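You operate a simulated robot arm through the tools that you are given. There is no shell and no other tool. Be economical: measure what you need, move in short steps, check, and stop when the job is done.

You run a simulated robot arm. Do the job below in one go: nothing can be reset, and whatever is moved stays where it is left.

TASK
Put the tin marked "dill" from the green table and the shine brush in the roasting pan.

Only the result counts: the job must be done as asked and must still hold three seconds after the hand-in. Knocking over, shifting, dropping, spilling or breaking anything else fails it.

THE ROBOT
A 7-joint arm with a two-finger parallel gripper, fixed in place. Base frame: the origin is at the foot of the arm, x ahead of it, y to its left, z up; the work surface is at about z = 720. Units: mm, degrees, N and s.
With the tool pointing down near the work surface it reaches from about 280 to 680 mm from the base axis. Its first joint turns from -66.0 to 66.0 degrees. Payload 1.57 kg.
The TCP is the grasp point between the finger pads, 30 mm short of the fingertips. In the tool frame z runs along the fingers and y along their closing line. The gripper opens to 110 mm. The fingers are 24 mm wide and 12 mm thick; the gripper's body (48 by 112 mm) begins 78 mm behind the TCP.
Orientation is that of the tool frame in the base frame, as a unit quaternion [x, y, z, w]. With the fingers straight down and closing along the base's y, the tool's x points along the base's -x, its y along +y and its z along -z.

THE INTERFACE
- The arm moves only by the tool step_arm. Its argument "commands" is a list that holds one entry, the list of rows, each a list of 7 numbers: the shift along the base's x, y, z in mm, then the turn, a rotation vector about the base's x, y, z in degrees, then the finger opening in mm, from 0 to 110. In form: [[[dx, dy, dz, wx, wy, wz, hand], ...]]. A call has 1 to 12 rows; each row is the pose to reach, as a shift and turn from the pose commanded when the call began. Each row takes 0.2 s and may step no farther than 50 mm and 8.6 degrees from the row before; otherwise, or with a gripper value out of range, the whole call is refused. Where a pose cannot be reached the arm comes as near as it can. A force on the tool above 40 N (or 10 N above the force at the start of the call, whichever is more), or a blocked arm, ends the call early, and 0.2 s more pass. The fingers move at their own pace (about 108 mm/s each) and stop on an object; they squeeze with about 33 N. The grip force told is the motor's: it shows also when the fingers shut on nothing. Time passes only in rows, and 0.2 s behind the last, so rows that repeat a pose let the fingers close. It gives the time, the measured TCP pose, the force on the tool (base axes), the opening and the grip force at its end, in the units of the frame above (readings bear some noise), and new pictures: "show" is both (left out), scene, wrist or none.
- Cameras (640 x 400 px; columns grow to the right, rows downward): "scene" is fixed at [156.4, -397.9, 1381.1]; the picture's right is [0.79, -0.61, 0.00], its down [-0.47, -0.60, -0.65] and it looks along [0.40, 0.51, -0.76] (base axes); focal length 253 px, centre (320, 200). "wrist" rides on the gripper at [70, 16, -141] in the tool frame; the picture's right is [-0.23, 0.97, 0.00], its down [-0.86, -0.20, -0.48] and it looks along [-0.47, -0.11, 0.88] (tool axes); focal length 222 px, centre (320, 200). There is no depth. A picture from a camera that has moved, and an enlarged one, comes with that camera's place and axes in the base frame and with its lens.
- close_up(camera, box): a new picture of the part [left, top, right, bottom] of that camera's present view, enlarged. The clock stands still meanwhile.
- close_job(): hands the job in; it is judged then, once.

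Go step by step. Nothing tells you positions but the pictures and the camera data: compare them with the known pose of the tool, close in by small moves and look again before you grip or let go. The budget is 90 turns and 170 pictures, counting those below and the enlarged ones. Unless the task says otherwise, let go and move clear before handing in, and close with one line.

The tools are called after ">>>" as a command line: name --argument value ..., lists and objects as JSON in quotes. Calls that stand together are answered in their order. step_arm: Moves the arm, as the interface text tells. Its arguments: {"type":"object","properties":{"commands":{"type":"array","items":{"type":"array","items":{"type":"array","items":{"type":"number"}}}},"show":{"type":"string","enum":["both","scene","wrist","none"]}},"required":["commands"]} The other tools are called the same way: close_up (camera, box) takes an enlarged picture of a part of a camera's view; close_job () hands the job in.

At the start:

```text
clock: 0.0
ee_pos: [458.0, 32.7, 1013.5]
tool_rot: [0.001, 1.0, 0.0, 0.0]
wrist_force: [-0.3, 1.0, 0.7]
width: 110.0
gripper_force: 0.1
```

scene: 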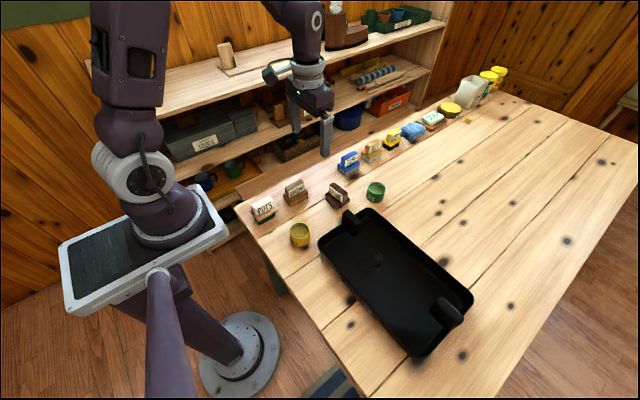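
wrist: 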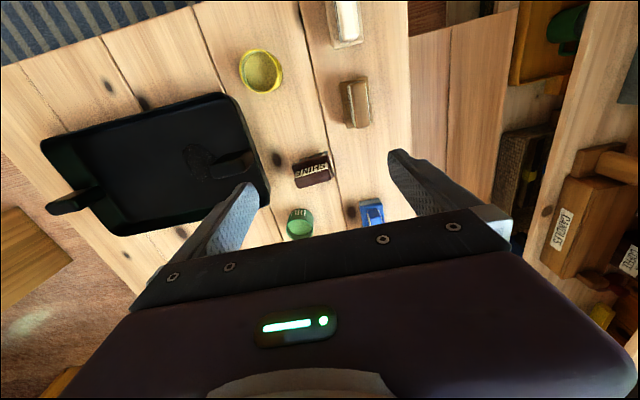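

I see a wooden table with brushes, tins and a black roasting pan. I'll zoom in to read the labels.

>>> close_up --camera "scene" --box '[240, 140, 400, 250]'

>>> close_up --camera "scene" --box '[350, 60, 520, 170]'

>>> close_up --camera "wrist" --box '[220, 0, 420, 250]'

>>> close_up --camera "scene" --box '[160, 0, 450, 200]'

```text
3.64 times, centred on (320, 195) of scene
camera zoom: at [156.4, -397.9, 1381.1], right [0.79, -0.61, 0.0], down [-0.47, -0.6, -0.65], along [0.4, 0.51, -0.76], focal length 920 px, centre (320, 218)
```

zoom: 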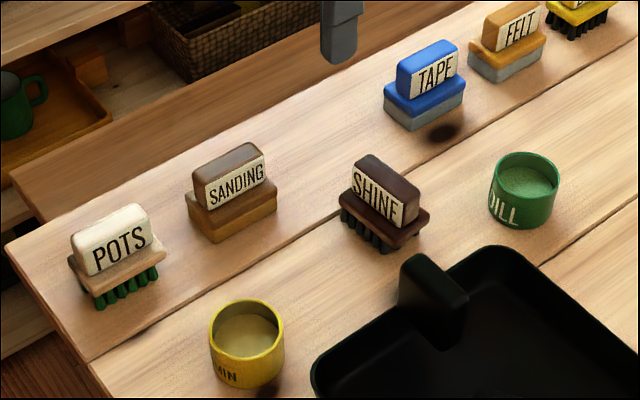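

```text
3.64 times, centred on (435, 115) of scene
camera zoom: at [156.4, -397.9, 1381.1], right [0.79, -0.61, 0.0], down [-0.47, -0.6, -0.65], along [0.4, 0.51, -0.76], focal length 920 px, centre (-98, 509)
```

zoom: 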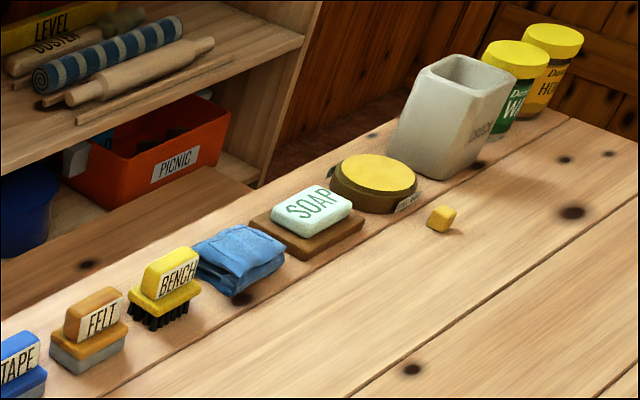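

```text
1.60 times, centred on (320, 125) of wrist
camera zoom: at [388.3, 47.7, 1155.0], right [0.23, 0.97, 0.0], down [0.86, -0.2, 0.48], along [0.47, -0.11, -0.88], focal length 355 px, centre (320, 320)
```

zoom: 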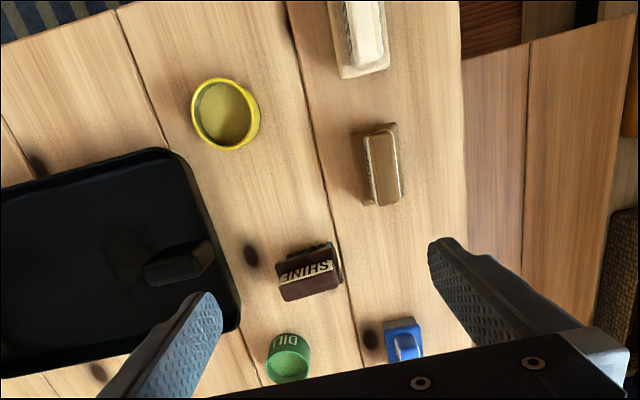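

```text
2.00 times, centred on (305, 100) of scene
camera zoom: at [156.4, -397.9, 1381.1], right [0.79, -0.61, 0.0], down [-0.47, -0.6, -0.65], along [0.4, 0.51, -0.76], focal length 506 px, centre (350, 400)
```

zoom: 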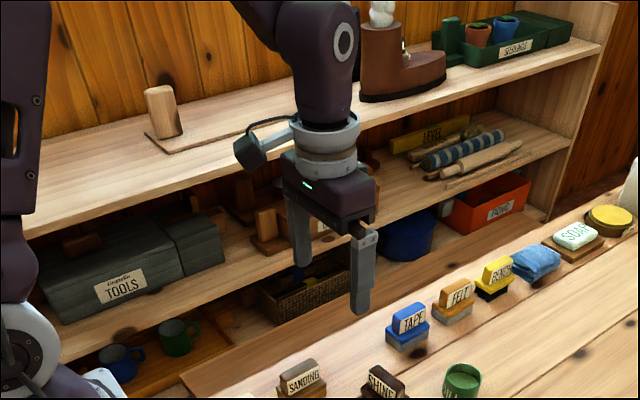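

The green DILL tin is at about (658,-61), the SHINE brush at about (541,4), and the pan spans x 385–590, y −455 to −90. I'll move above the tin and look.

>>> step_arm --commands '[[[40, -18, -20, 0, 0, 0, 110], [80, -37, -40, 0, 0, 0, 110], [120, -56, -65, 0, 0, 0, 110], [160, -75, -90, 0, 0, 0, 110], [200, -94, -113, 0, 0, 0, 110], [200, -94, -113, 0, 0, 0, 110]]]'

```text
refused: row 3 steps farther than a row can; nothing moved
```

The step was a bit too long, so I'll use smaller rows toward the spot above the tin.

>>> step_arm --commands '[[[34, -16, -19, 0, 0, 0, 110], [68, -32, -38, 0, 0, 0, 110], [102, -48, -57, 0, 0, 0, 110], [136, -64, -76, 0, 0, 0, 110], [170, -80, -95, 0, 0, 0, 110], [200, -94, -113, 0, 0, 0, 110], [200, -94, -113, 0, 0, 0, 110]]]'

```text
clock: 1.6
ee_pos: [660.7, -61.7, 900.1]
tool_rot: [0.0, 1.0, 0.0, 0.0]
wrist_force: [0.2, -0.7, 0.1]
width: 109.9
gripper_force: 0.0
camera wrist: at [588.8, -45.9, 1041.4], right [0.23, 0.97, 0.0], down [0.86, -0.2, 0.48], along [0.47, -0.11, -0.88], focal length 222 px, centre (320, 200)
```

scene: 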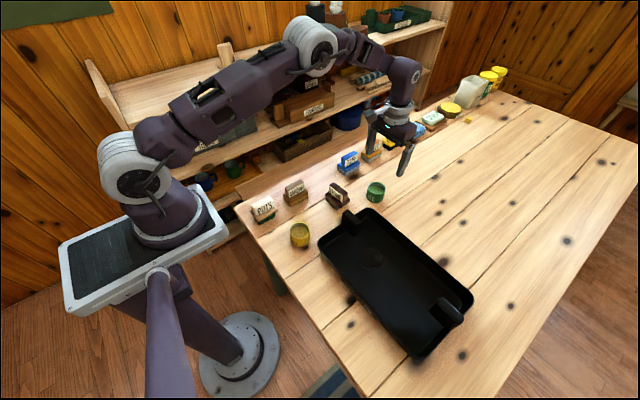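
wrist: 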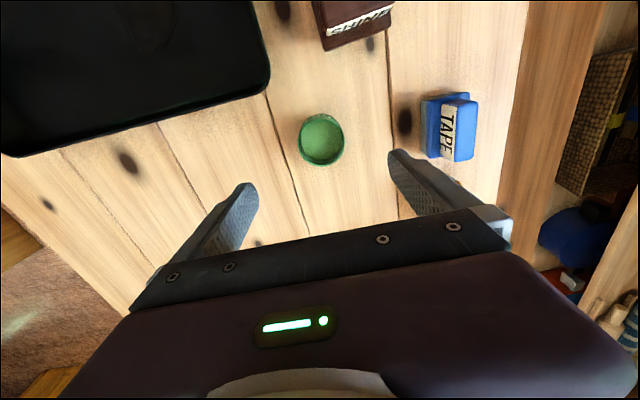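

The tin is near (655,−60) with a diameter of about 58 mm. I'll take a closer look to judge its height.

>>> close_up --camera "scene" --box '[345, 165, 409, 205]'

>>> close_up --camera "wrist" --box '[240, 90, 400, 190]'

```text
10.00 times, centred on (377, 185) of scene
camera zoom: at [156.4, -397.9, 1381.1], right [0.79, -0.61, 0.0], down [-0.47, -0.6, -0.65], along [0.4, 0.51, -0.76], focal length 2532 px, centre (-250, 350)
```

zoom: 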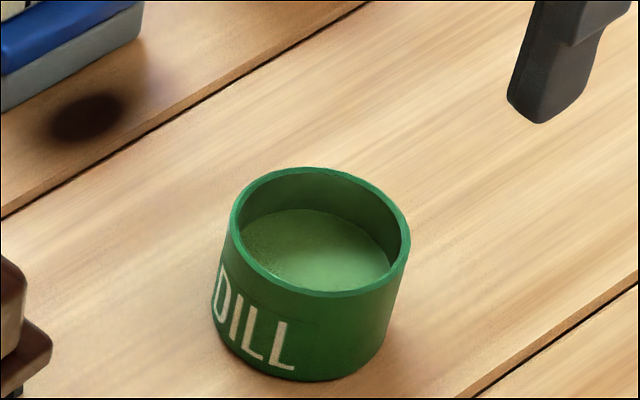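

```text
4.00 times, centred on (320, 140) of wrist
camera zoom: at [588.8, -45.9, 1041.4], right [0.23, 0.97, 0.0], down [0.86, -0.2, 0.48], along [0.47, -0.11, -0.88], focal length 888 px, centre (320, 440)
```

zoom: 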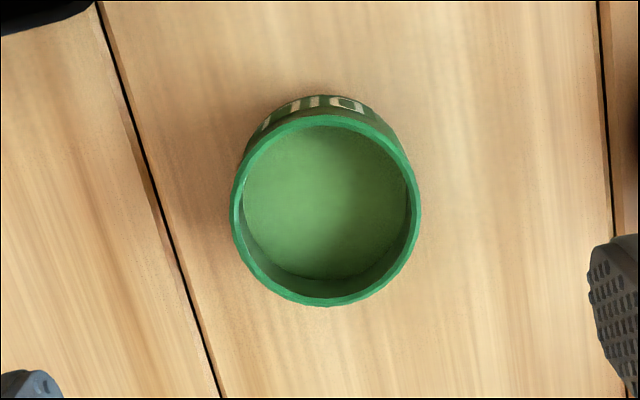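

The tin is about 45 mm tall, centred near (659,−60), and the tool is aligned. I'll descend to z≈757.

>>> step_arm --commands '[[[-1, 1, -40, 0, 0, 0, 110], [-1, 1, -80, 0, 0, 0, 110], [-1, 1, -110, 0, 0, 0, 110], [-1, 1, -128, 0, 0, 0, 110], [-1, 1, -142, 0, 0, 0, 110], [-1, 1, -142, 0, 0, 0, 110]]]'

```text
clock: 3.0
ee_pos: [655.5, -60.2, 758.0]
tool_rot: [0.0, 1.0, 0.0, 0.0]
wrist_force: [0.1, 0.2, 0.5]
width: 110.0
gripper_force: 0.1
camera wrist: at [584.7, -44.1, 898.1], right [0.23, 0.97, 0.0], down [0.86, -0.2, 0.48], along [0.47, -0.11, -0.88], focal length 222 px, centre (320, 200)
```

scene: 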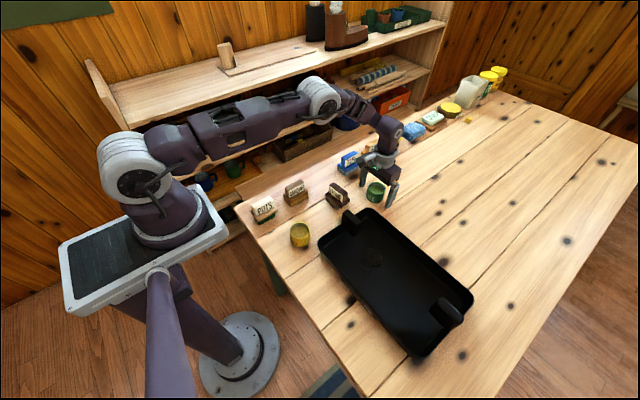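
wrist: 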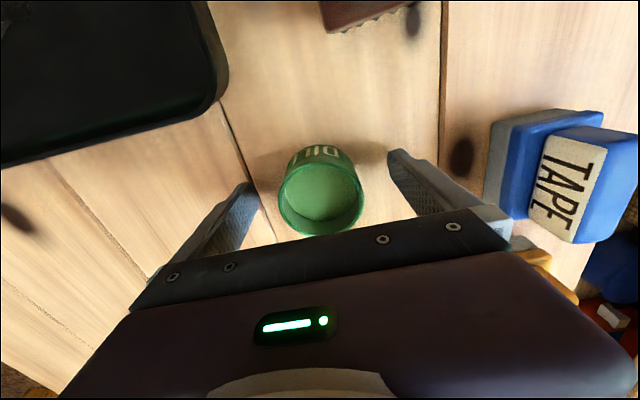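

The fingers straddle the tin, centred at (656,−60). Closing now.

>>> step_arm --commands '[[[0, 0, 0, 0, 0, 0, 80], [0, 0, 0, 0, 0, 0, 60], [0, 0, 0, 0, 0, 0, 40], [0, 0, 0, 0, 0, 0, 40]]]' --show "wrist"

```text
clock: 4.0
ee_pos: [655.6, -59.8, 756.3]
tool_rot: [0.001, 1.0, 0.0, 0.0]
wrist_force: [-0.6, -0.4, -0.8]
width: 59.4
gripper_force: 32.5
camera wrist: at [584.7, -44.2, 898.4], right [0.23, 0.97, 0.0], down [0.86, -0.2, 0.48], along [0.47, -0.11, -0.88], focal length 222 px, centre (320, 200)
```

wrist: 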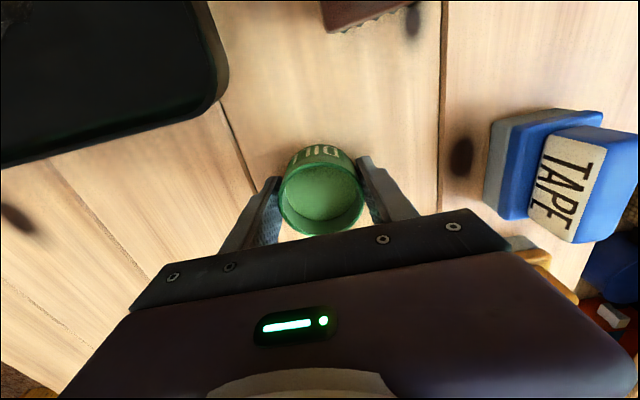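

The tin is held at 59 mm. I'll lift it gently and carry it over the pan at about (530,−210).

>>> step_arm --commands '[[[0, 0, 15, 0, 0, 0, 40], [0, 0, 40, 0, 0, 0, 40], [0, 0, 70, 0, 0, 0, 40], [0, 0, 105, 0, 0, 0, 40], [-15, -18, 120, 0, 0, 0, 40], [-40, -46, 120, 0, 0, 0, 40], [-65, -76, 120, 0, 0, 0, 40], [-90, -106, 120, 0, 0, 0, 40], [-115, -135, 120, 0, 0, 0, 40], [-127, -150, 120, 0, 0, 0, 40], [-127, -150, 120, 0, 0, 0, 40]]]'

```text
clock: 6.4
ee_pos: [530.5, -213.0, 875.7]
tool_rot: [0.0, 1.0, 0.0, 0.0]
wrist_force: [-0.6, 0.4, -1.1]
width: 59.6
gripper_force: 32.9
camera wrist: at [458.5, -197.8, 1018.2], right [0.23, 0.97, 0.0], down [0.86, -0.2, 0.48], along [0.47, -0.11, -0.88], focal length 222 px, centre (320, 200)
```

scene: 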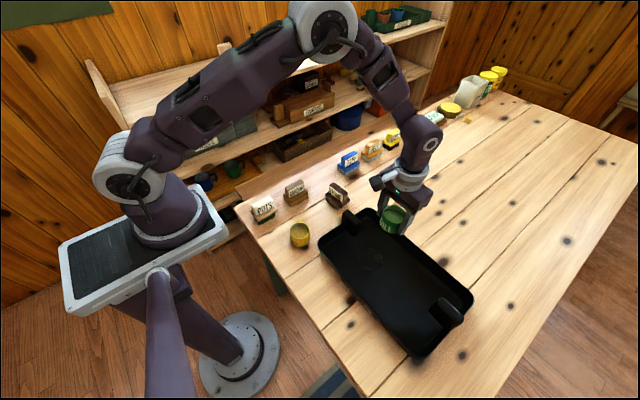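
wrist: 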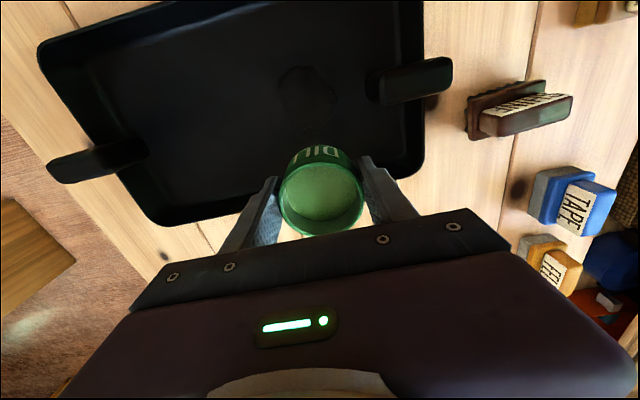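

The tin is over the pan interior. I'll shift slightly inward and lower to just above the floor.

>>> step_arm --commands '[[[-10, -14, -15, 0, 0, 0, 40], [-10, -14, -45, 0, 0, 0, 40], [-10, -14, -75, 0, 0, 0, 40], [-10, -14, -95, 0, 0, 0, 40], [-10, -14, -105, 0, 0, 0, 40], [-10, -14, -108, 0, 0, 0, 40], [-10, -14, -108, 0, 0, 0, 40]]]'

>>> close_up --camera "scene" --box '[310, 170, 470, 270]'

```text
clock: 8.0
ee_pos: [521.4, -224.2, 771.4]
tool_rot: [0.001, 1.0, 0.0, -0.001]
wrist_force: [-0.4, -0.1, -1.8]
width: 59.6
gripper_force: 33.0
camera wrist: at [449.8, -208.1, 912.1], right [0.23, 0.97, 0.0], down [0.86, -0.2, 0.48], along [0.47, -0.11, -0.88], focal length 222 px, centre (320, 200)
```

scene: 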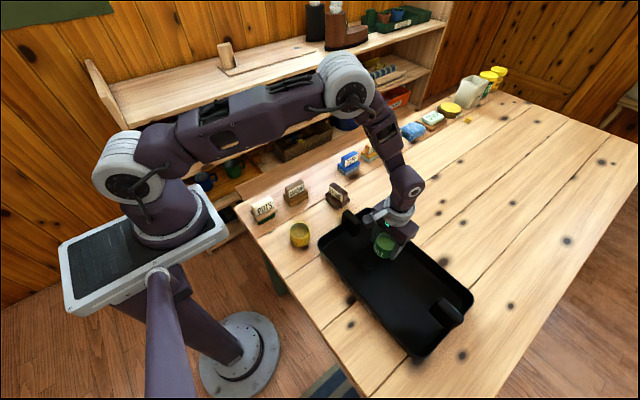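
wrist: 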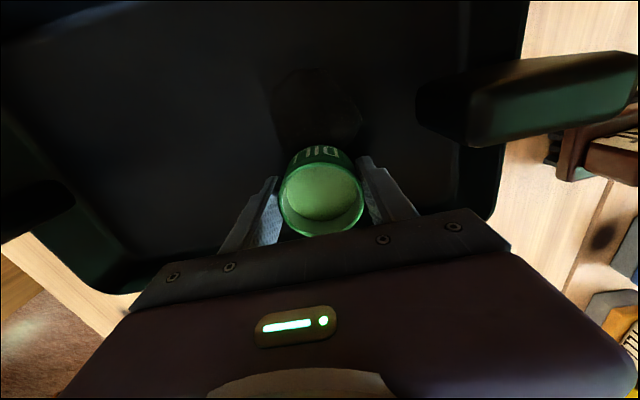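

```text
4.00 times, centred on (390, 220) of scene
camera zoom: at [156.4, -397.9, 1381.1], right [0.79, -0.61, 0.0], down [-0.47, -0.6, -0.65], along [0.4, 0.51, -0.76], focal length 1013 px, centre (40, 120)
```

zoom: 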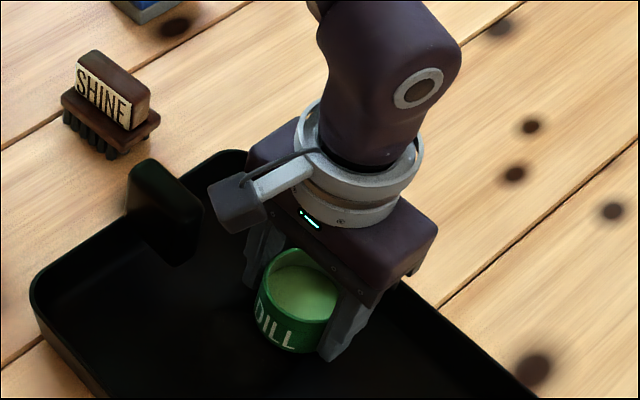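

The tin hovers about 10 mm above the pan floor. I'll lower it in small steps and watch the force.

>>> step_arm --commands '[[[0, 0, -3, 0, 0, 0, 40], [0, 0, -6, 0, 0, 0, 40], [0, 0, -6, 0, 0, 0, 40]]]' --show "none"

>>> step_arm --commands '[[[0, 0, -2, 0, 0, 0, 40], [0, 0, -2, 0, 0, 0, 40]]]' --show "none"

>>> step_arm --commands '[[[0, 0, -2, 0, 0, 0, 40], [0, 0, -2, 0, 0, 0, 40]]]' --show "none"

```text
clock: 8.8
ee_pos: [521.6, -225.2, 765.1]
tool_rot: [0.0, 1.0, -0.001, 0.0]
wrist_force: [-0.1, 0.9, -1.2]
width: 59.5
gripper_force: 33.2
```

```text
clock: 9.4
ee_pos: [522.4, -225.5, 763.8]
tool_rot: [0.0, 1.0, 0.0, -0.001]
wrist_force: [-0.2, -0.3, -1.2]
width: 59.4
gripper_force: 32.9
```

```text
clock: 10.0
ee_pos: [520.7, -225.5, 761.2]
tool_rot: [0.0, 1.0, 0.0, 0.0]
wrist_force: [-3.3, 1.4, 9.5]
width: 59.5
gripper_force: 32.2
```

It's touching the floor at about z 761. I'll release gently, then rise straight up.

>>> step_arm --commands '[[[0, 0, 1, 0, 0, 0, 64], [0, 0, 1, 0, 0, 0, 72], [0, 0, 1, 0, 0, 0, 84], [0, 0, 1, 0, 0, 0, 84], [0, 0, 20, 0, 0, 0, 84], [0, 0, 50, 0, 0, 0, 84], [0, 0, 90, 0, 0, 0, 84], [0, 0, 130, 0, 0, 0, 100], [0, 0, 130, 0, 0, 0, 100]]]'

```text
clock: 12.0
ee_pos: [520.1, -223.9, 892.4]
tool_rot: [0.0, 1.0, 0.0, 0.0]
wrist_force: [0.1, 0.2, 0.1]
width: 100.2
gripper_force: 0.0
camera wrist: at [449.2, -208.6, 1033.8], right [0.23, 0.97, 0.0], down [0.86, -0.2, 0.48], along [0.47, -0.11, -0.88], focal length 222 px, centre (320, 200)
```

scene: 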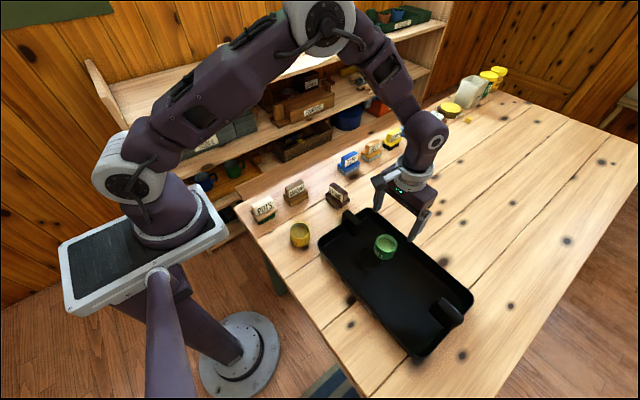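
wrist: 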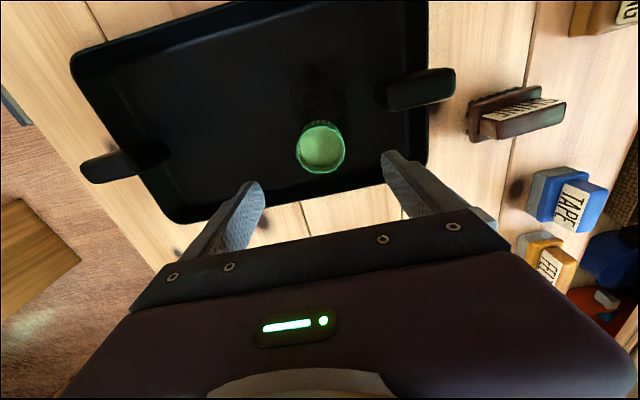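

The tin stands upright in the pan. Next I'll go above the SHINE brush near (540,4).

>>> step_arm --commands '[[[4, 45, 10, 0, 0, 0, 110], [8, 90, 10, 0, 0, 0, 110], [12, 135, 10, 0, 0, 0, 110], [16, 180, 10, 0, 0, 0, 110], [20, 226, 0, 0, 0, 0, 110], [20, 226, 0, 0, 0, 0, 110], [20, 226, 0, 0, 0, 0, 110]]]' --show "wrist"

>>> close_up --camera "wrist" --box '[240, 90, 400, 190]'

>>> close_up --camera "scene" --box '[300, 160, 380, 210]'

```text
clock: 13.6
ee_pos: [544.4, 2.1, 888.2]
tool_rot: [0.001, 1.0, 0.001, -0.001]
wrist_force: [-0.2, -0.2, -0.6]
width: 110.0
gripper_force: 0.1
camera wrist: at [472.2, 18.0, 1030.2], right [0.23, 0.97, 0.0], down [0.86, -0.2, 0.48], along [0.47, -0.11, -0.88], focal length 222 px, centre (320, 200)
```

wrist: 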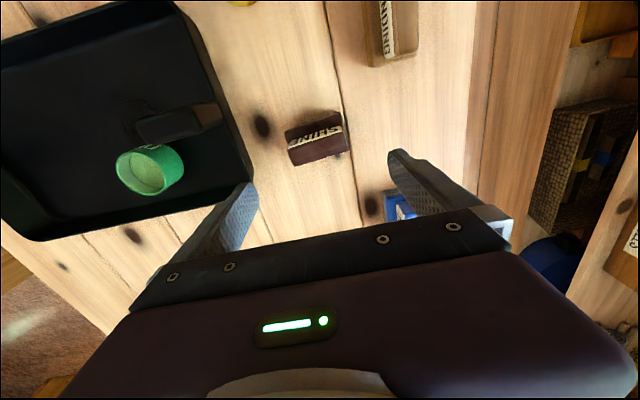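

```text
4.00 times, centred on (320, 140) of wrist
camera zoom: at [472.2, 18.0, 1030.2], right [0.23, 0.97, 0.0], down [0.86, -0.2, 0.48], along [0.47, -0.11, -0.88], focal length 888 px, centre (320, 440)
```

zoom: 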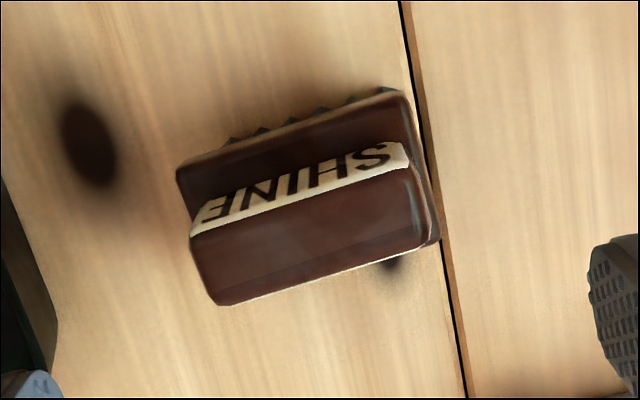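

```text
8.00 times, centred on (340, 185) of scene
camera zoom: at [156.4, -397.9, 1381.1], right [0.79, -0.61, 0.0], down [-0.47, -0.6, -0.65], along [0.4, 0.51, -0.76], focal length 2025 px, centre (160, 320)
```

zoom: 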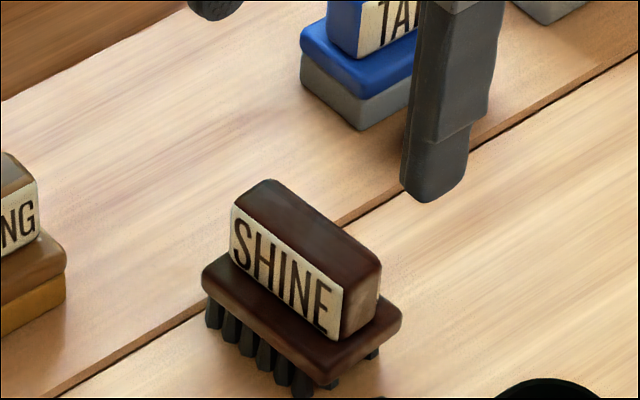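

The brush handle block is about 63 mm long, centred near (540,−1), yawed about +4°, with its top near z 785. I'll align the yaw and go down to just above it for another look.

>>> step_arm --commands '[[[-1, -2, -25, 0, 0, 2, 100], [-1, -2, -50, 0, 0, 4, 100], [-1, -2, -68, 0, 0, 4, 100], [-1, -2, -68, 0, 0, 4, 100]]]'

>>> close_up --camera "wrist" --box '[200, 80, 440, 230]'

>>> close_up --camera "scene" --box '[300, 155, 380, 205]'

```text
clock: 14.6
ee_pos: [542.8, 0.1, 821.0]
tool_rot: [-0.035, 0.999, -0.001, -0.001]
wrist_force: [-1.0, -0.2, 0.0]
width: 99.9
gripper_force: 0.2
camera wrist: at [469.9, 10.8, 962.0], right [0.16, 0.99, 0.0], down [0.87, -0.14, 0.48], along [0.47, -0.08, -0.88], focal length 222 px, centre (320, 200)
```

scene: 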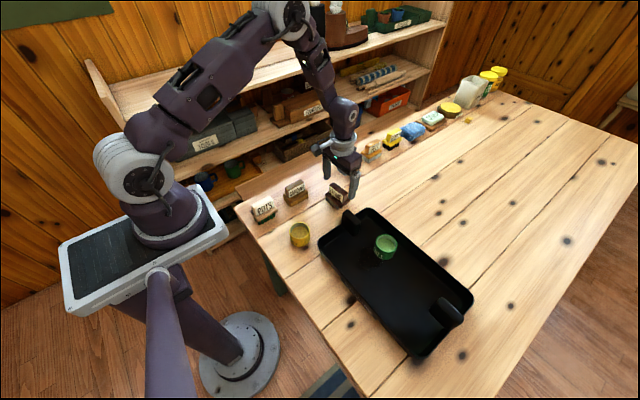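
wrist: 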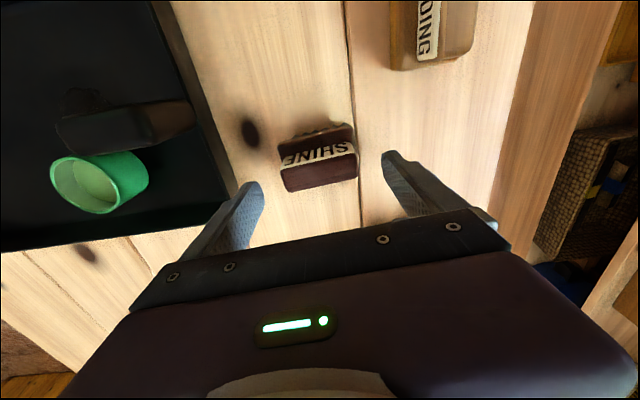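

```text
2.67 times, centred on (320, 155) of wrist
camera zoom: at [469.9, 10.8, 962.0], right [0.16, 0.99, 0.0], down [0.87, -0.14, 0.48], along [0.47, -0.08, -0.88], focal length 592 px, centre (320, 320)
```

zoom: 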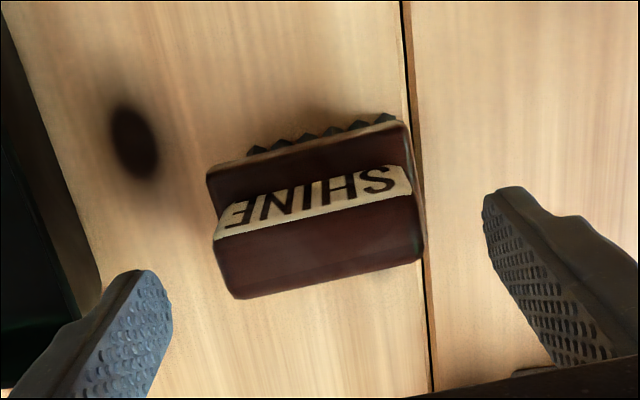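

```text
8.00 times, centred on (340, 180) of scene
camera zoom: at [156.4, -397.9, 1381.1], right [0.79, -0.61, 0.0], down [-0.47, -0.6, -0.65], along [0.4, 0.51, -0.76], focal length 2025 px, centre (160, 360)
```

zoom: 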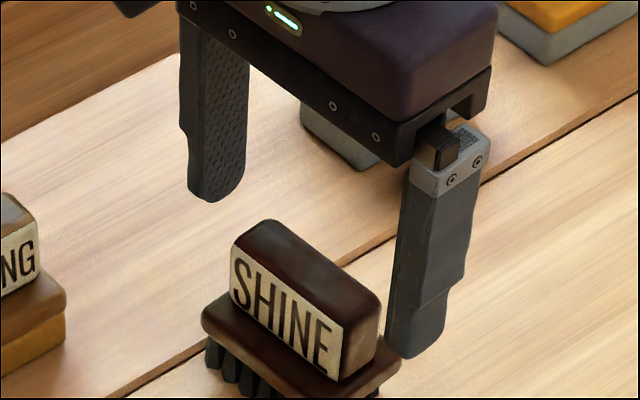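

Alignment looks good: the block centre is about (540,−1) and the tool is there. I'll lower to grip the block ends, staying above the board.

>>> step_arm --commands '[[[1, 0, -12, 0, 0, 0, 100], [1, 0, -24, 0, 0, 0, 100], [1, 0, -31, 0, 0, 0, 100], [1, 0, -31, 0, 0, 0, 100]]]'

>>> close_up --camera "scene" --box '[300, 155, 380, 205]'

```text
clock: 15.6
ee_pos: [542.6, -1.5, 790.9]
tool_rot: [-0.035, 0.999, 0.0, 0.001]
wrist_force: [0.4, -0.1, -0.4]
width: 99.9
gripper_force: 0.0
camera wrist: at [470.4, 10.7, 933.0], right [0.16, 0.99, 0.0], down [0.87, -0.14, 0.48], along [0.47, -0.08, -0.88], focal length 222 px, centre (320, 200)
```

scene: 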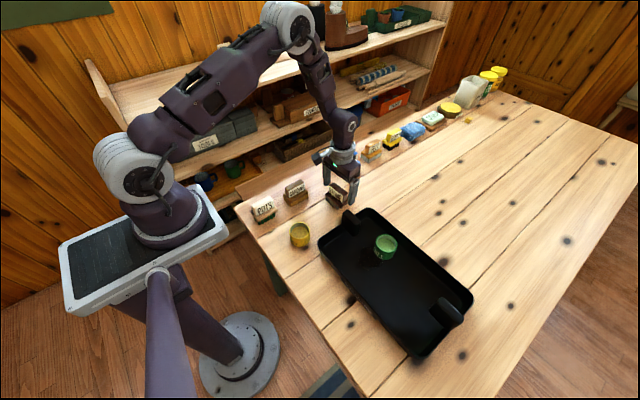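
wrist: 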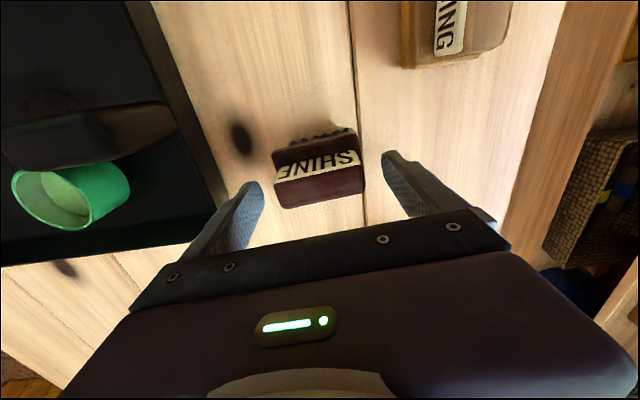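

```text
8.00 times, centred on (340, 180) of scene
camera zoom: at [156.4, -397.9, 1381.1], right [0.79, -0.61, 0.0], down [-0.47, -0.6, -0.65], along [0.4, 0.51, -0.76], focal length 2025 px, centre (160, 360)
```

zoom: 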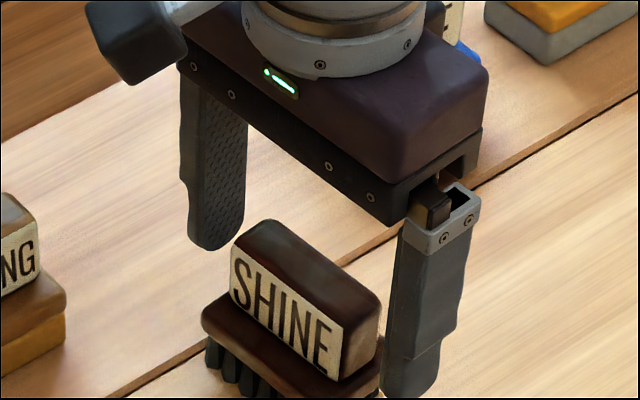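

The fingertips may be level with the board edge, so I'll raise 4 mm and close on the block.

>>> step_arm --commands '[[[0, 0, 4, 0, 0, 0, 100], [0, 0, 4, 0, 0, 0, 84], [0, 0, 4, 0, 0, 0, 70], [0, 0, 4, 0, 0, 0, 45], [0, 0, 4, 0, 0, 0, 45]]]'

>>> close_up --camera "scene" --box '[300, 155, 380, 205]'

```text
clock: 16.8
ee_pos: [542.3, -0.6, 794.6]
tool_rot: [-0.035, 0.999, 0.0, 0.0]
wrist_force: [0.2, 1.7, 1.0]
width: 66.3
gripper_force: 33.0
camera wrist: at [470.8, 10.1, 936.3], right [0.16, 0.99, 0.0], down [0.87, -0.14, 0.48], along [0.47, -0.08, -0.88], focal length 222 px, centre (320, 200)
```

scene: 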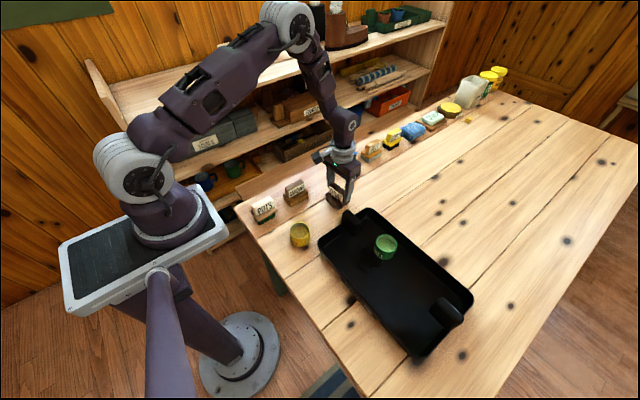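
wrist: 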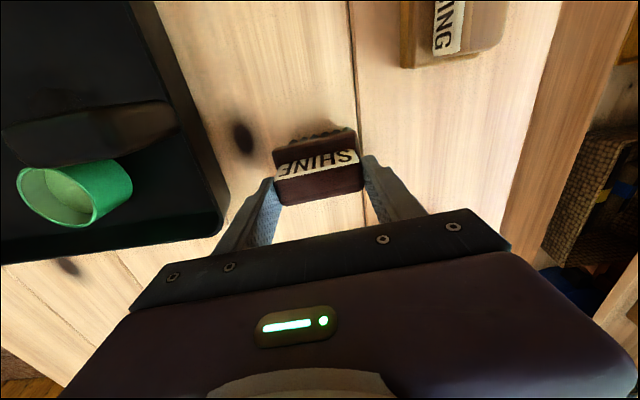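

```text
8.00 times, centred on (340, 180) of scene
camera zoom: at [156.4, -397.9, 1381.1], right [0.79, -0.61, 0.0], down [-0.47, -0.6, -0.65], along [0.4, 0.51, -0.76], focal length 2025 px, centre (160, 360)
```

zoom: 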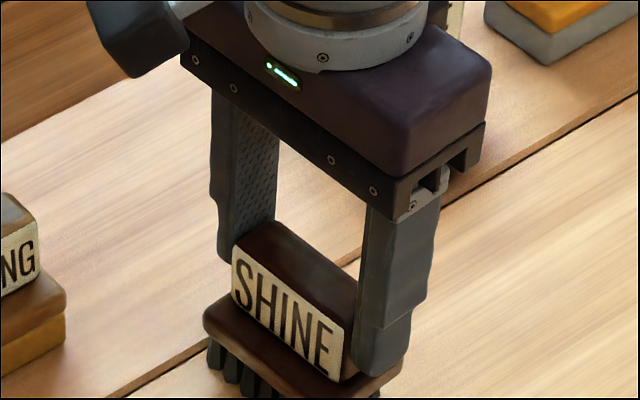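

The block is firmly gripped at 66 mm. I'll lift and check.

>>> step_arm --commands '[[[0, 0, 10, 0, 0, 0, 45], [0, 0, 35, 0, 0, 0, 45], [0, 0, 70, 0, 0, 0, 45], [0, 0, 105, 0, 0, 0, 45], [0, 0, 115, 0, 0, 0, 45], [0, 0, 115, 0, 0, 0, 45]]]' --show "scene"

>>> step_arm --commands '[[[-6, -30, 0, 0, 0, 0, 45], [-14, -68, 0, 0, 0, 0, 45], [-23, -106, 0, 0, 0, 0, 45], [-31, -145, 0, 0, 0, 0, 45], [-39, -184, 0, 0, 0, 0, 45], [-48, -223, 0, 0, 0, 0, 45], [-56, -262, 0, 0, 0, 0, 45], [-64, -300, 0, 0, 0, 0, 45], [-70, -325, 0, 0, 0, 0, 45], [-70, -325, 0, 0, 0, 0, 45]]]'

```text
clock: 18.2
ee_pos: [541.5, -3.4, 910.6]
tool_rot: [-0.035, 0.999, 0.0, -0.001]
wrist_force: [-0.4, 0.3, -0.8]
width: 66.1
gripper_force: 32.9
```

scene: 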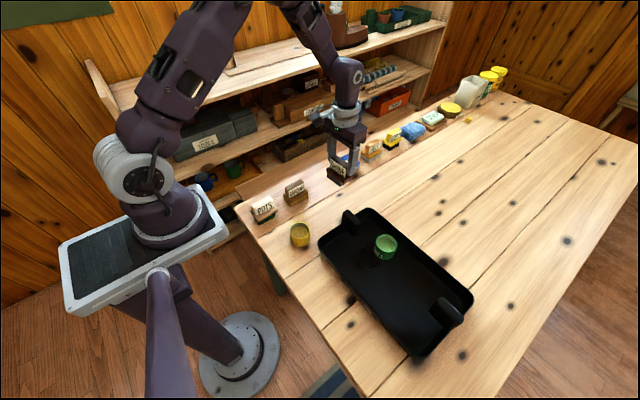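

```text
clock: 20.4
ee_pos: [471.4, -327.4, 911.4]
tool_rot: [-0.035, 0.999, 0.001, 0.0]
wrist_force: [-0.1, -0.2, -0.7]
width: 66.1
gripper_force: 32.6
camera wrist: at [398.7, -317.3, 1053.9], right [0.16, 0.99, 0.0], down [0.87, -0.14, 0.48], along [0.47, -0.08, -0.88], focal length 222 px, centre (320, 200)
```

scene: 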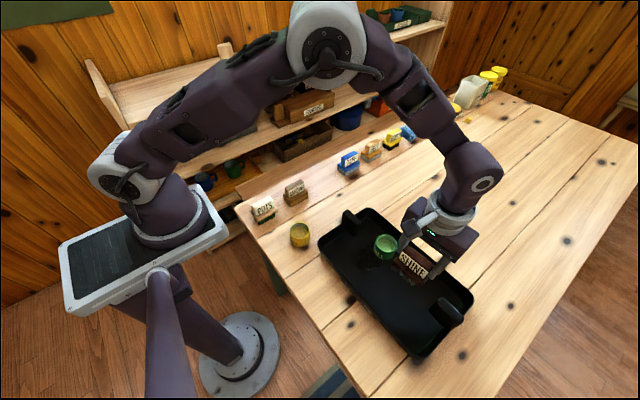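
wrist: 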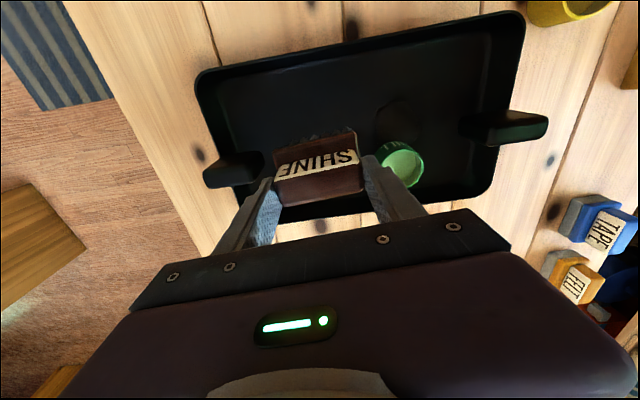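

The brush is over the open half of the pan, clear of the tin and far handle. Lowering to about 10 mm above contact.

>>> step_arm --commands '[[[0, 5, -30, 0, 0, 0, 45], [0, 5, -60, 0, 0, 0, 45], [0, 5, -85, 0, 0, 0, 45], [0, 5, -100, 0, 0, 0, 45], [0, 5, -104, 0, 0, 0, 45], [0, 5, -104, 0, 0, 0, 45]]]'

>>> close_up --camera "scene" --box '[330, 200, 490, 300]'

```text
clock: 21.8
ee_pos: [471.7, -321.6, 807.3]
tool_rot: [-0.035, 0.999, 0.0, 0.0]
wrist_force: [0.4, -0.3, -0.1]
width: 66.2
gripper_force: 32.7
camera wrist: at [399.2, -310.5, 949.0], right [0.16, 0.99, 0.0], down [0.87, -0.14, 0.48], along [0.47, -0.08, -0.88], focal length 222 px, centre (320, 200)
```

scene: 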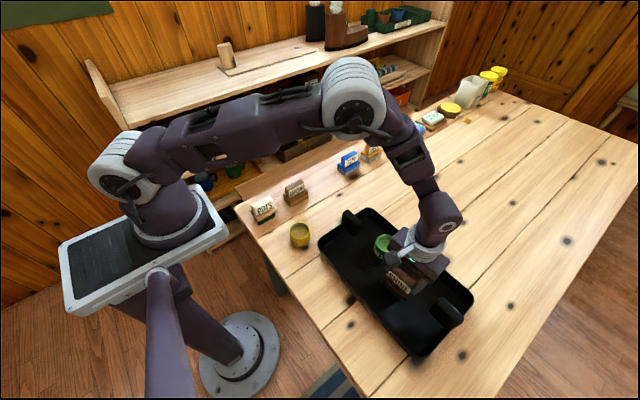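
wrist: 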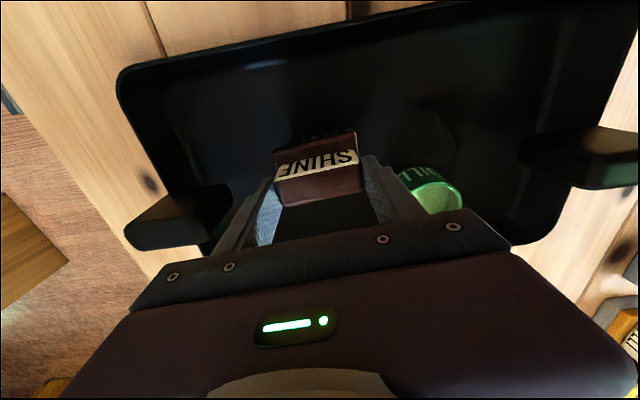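

```text
4.00 times, centred on (410, 250) of scene
camera zoom: at [156.4, -397.9, 1381.1], right [0.79, -0.61, 0.0], down [-0.47, -0.6, -0.65], along [0.4, 0.51, -0.76], focal length 1013 px, centre (-40, 0)
```

zoom: 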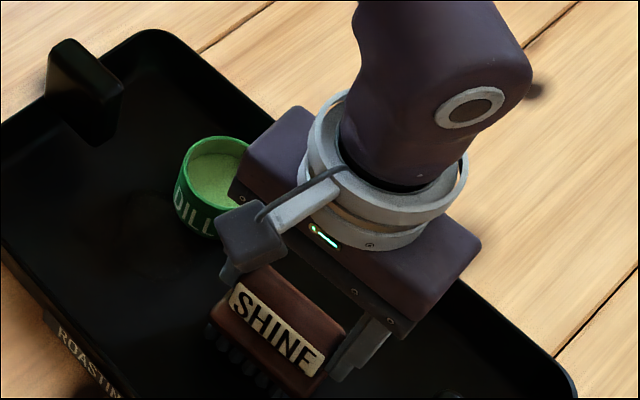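

All clear. Lowering in small steps to contact.

>>> step_arm --commands '[[[0, 0, -3, 0, 0, 0, 45], [0, 0, -5, 0, 0, 0, 45], [0, 0, -5, 0, 0, 0, 45]]]' --show "none"

>>> step_arm --commands '[[[0, 0, -2, 0, 0, 0, 45], [0, 0, -2, 0, 0, 0, 45]]]' --show "none"

```text
clock: 22.6
ee_pos: [471.9, -321.3, 801.4]
tool_rot: [-0.035, 0.999, 0.001, 0.0]
wrist_force: [-0.4, 0.1, -0.9]
width: 66.1
gripper_force: 32.5
```

```text
clock: 23.2
ee_pos: [470.8, -320.6, 799.8]
tool_rot: [-0.035, 0.999, 0.0, 0.0]
wrist_force: [-0.4, -0.1, -0.3]
width: 66.1
gripper_force: 33.0
```

>>> step_arm --commands '[[[0, 0, -1, 0, 0, 0, 45], [0, 0, -1.5, 0, 0, 0, 45]]]' --show "none"

```text
clock: 23.8
ee_pos: [471.6, -321.4, 798.6]
tool_rot: [-0.035, 0.999, -0.001, 0.001]
wrist_force: [-2.1, 4.1, 21.2]
width: 66.1
gripper_force: 33.1
```

Firm contact with the floor at about z 798.6. I'll release gently and rise.

>>> step_arm --commands '[[[0, 0, 1, 0, 0, 0, 45], [0, 0, 1, 0, 0, 0, 70], [0, 0, 1, 0, 0, 0, 82], [0, 0, 1, 0, 0, 0, 82], [0, 0, 20, 0, 0, 0, 82], [0, 0, 55, 0, 0, 0, 82], [0, 0, 100, 0, 0, 0, 82], [0, 0, 145, 0, 0, 0, 82], [-10, 40, 160, 0, 0, 0, 82], [-20, 85, 165, 0, 0, 0, 82], [-30, 130, 170, 0, 0, 0, 82], [-30, 130, 170, 0, 0, 0, 82]]]'

>>> close_up --camera "scene" --box '[310, 190, 490, 360]'

```text
clock: 26.4
ee_pos: [441.1, -191.4, 969.4]
tool_rot: [-0.035, 0.999, 0.0, 0.0]
wrist_force: [-0.2, 0.5, 0.5]
width: 82.2
gripper_force: 0.1
camera wrist: at [369.4, -181.6, 1111.2], right [0.16, 0.99, 0.0], down [0.87, -0.14, 0.48], along [0.47, -0.08, -0.88], focal length 222 px, centre (320, 200)
```

scene: 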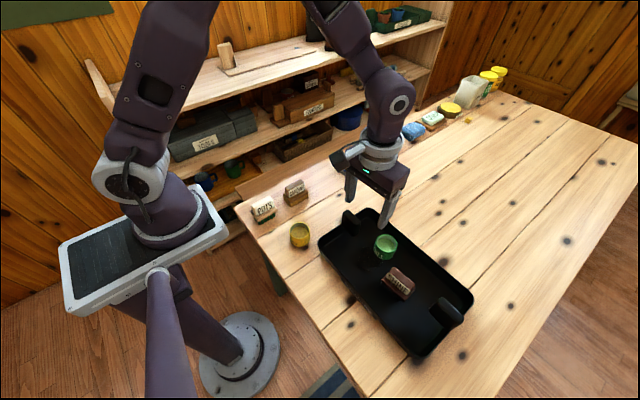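
wrist: 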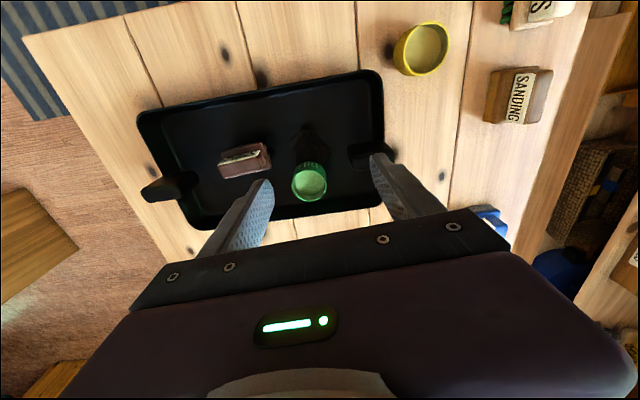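

```text
2.35 times, centred on (400, 275) of scene
camera zoom: at [156.4, -397.9, 1381.1], right [0.79, -0.61, 0.0], down [-0.47, -0.6, -0.65], along [0.4, 0.51, -0.76], focal length 596 px, centre (132, 24)
```

zoom: 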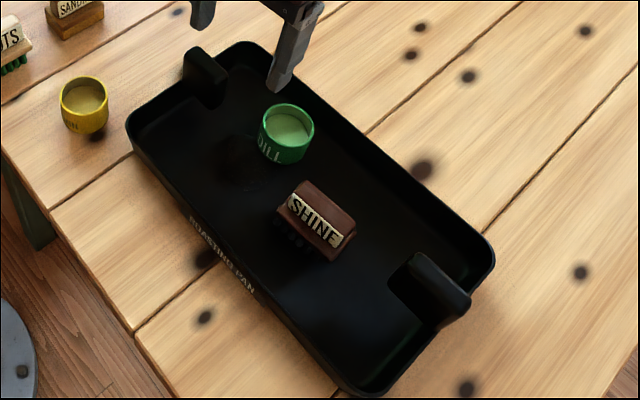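

The DILL tin and the SHINE brush both stand upright in the roasting pan, nothing else has moved, and the arm is clear. Handing in.

>>> close_job

```text
The job is handed in.
```

The tin marked "dill" and the shine brush are both standing in the roasting pan; the job is handed in, with nothing else visibly moved.
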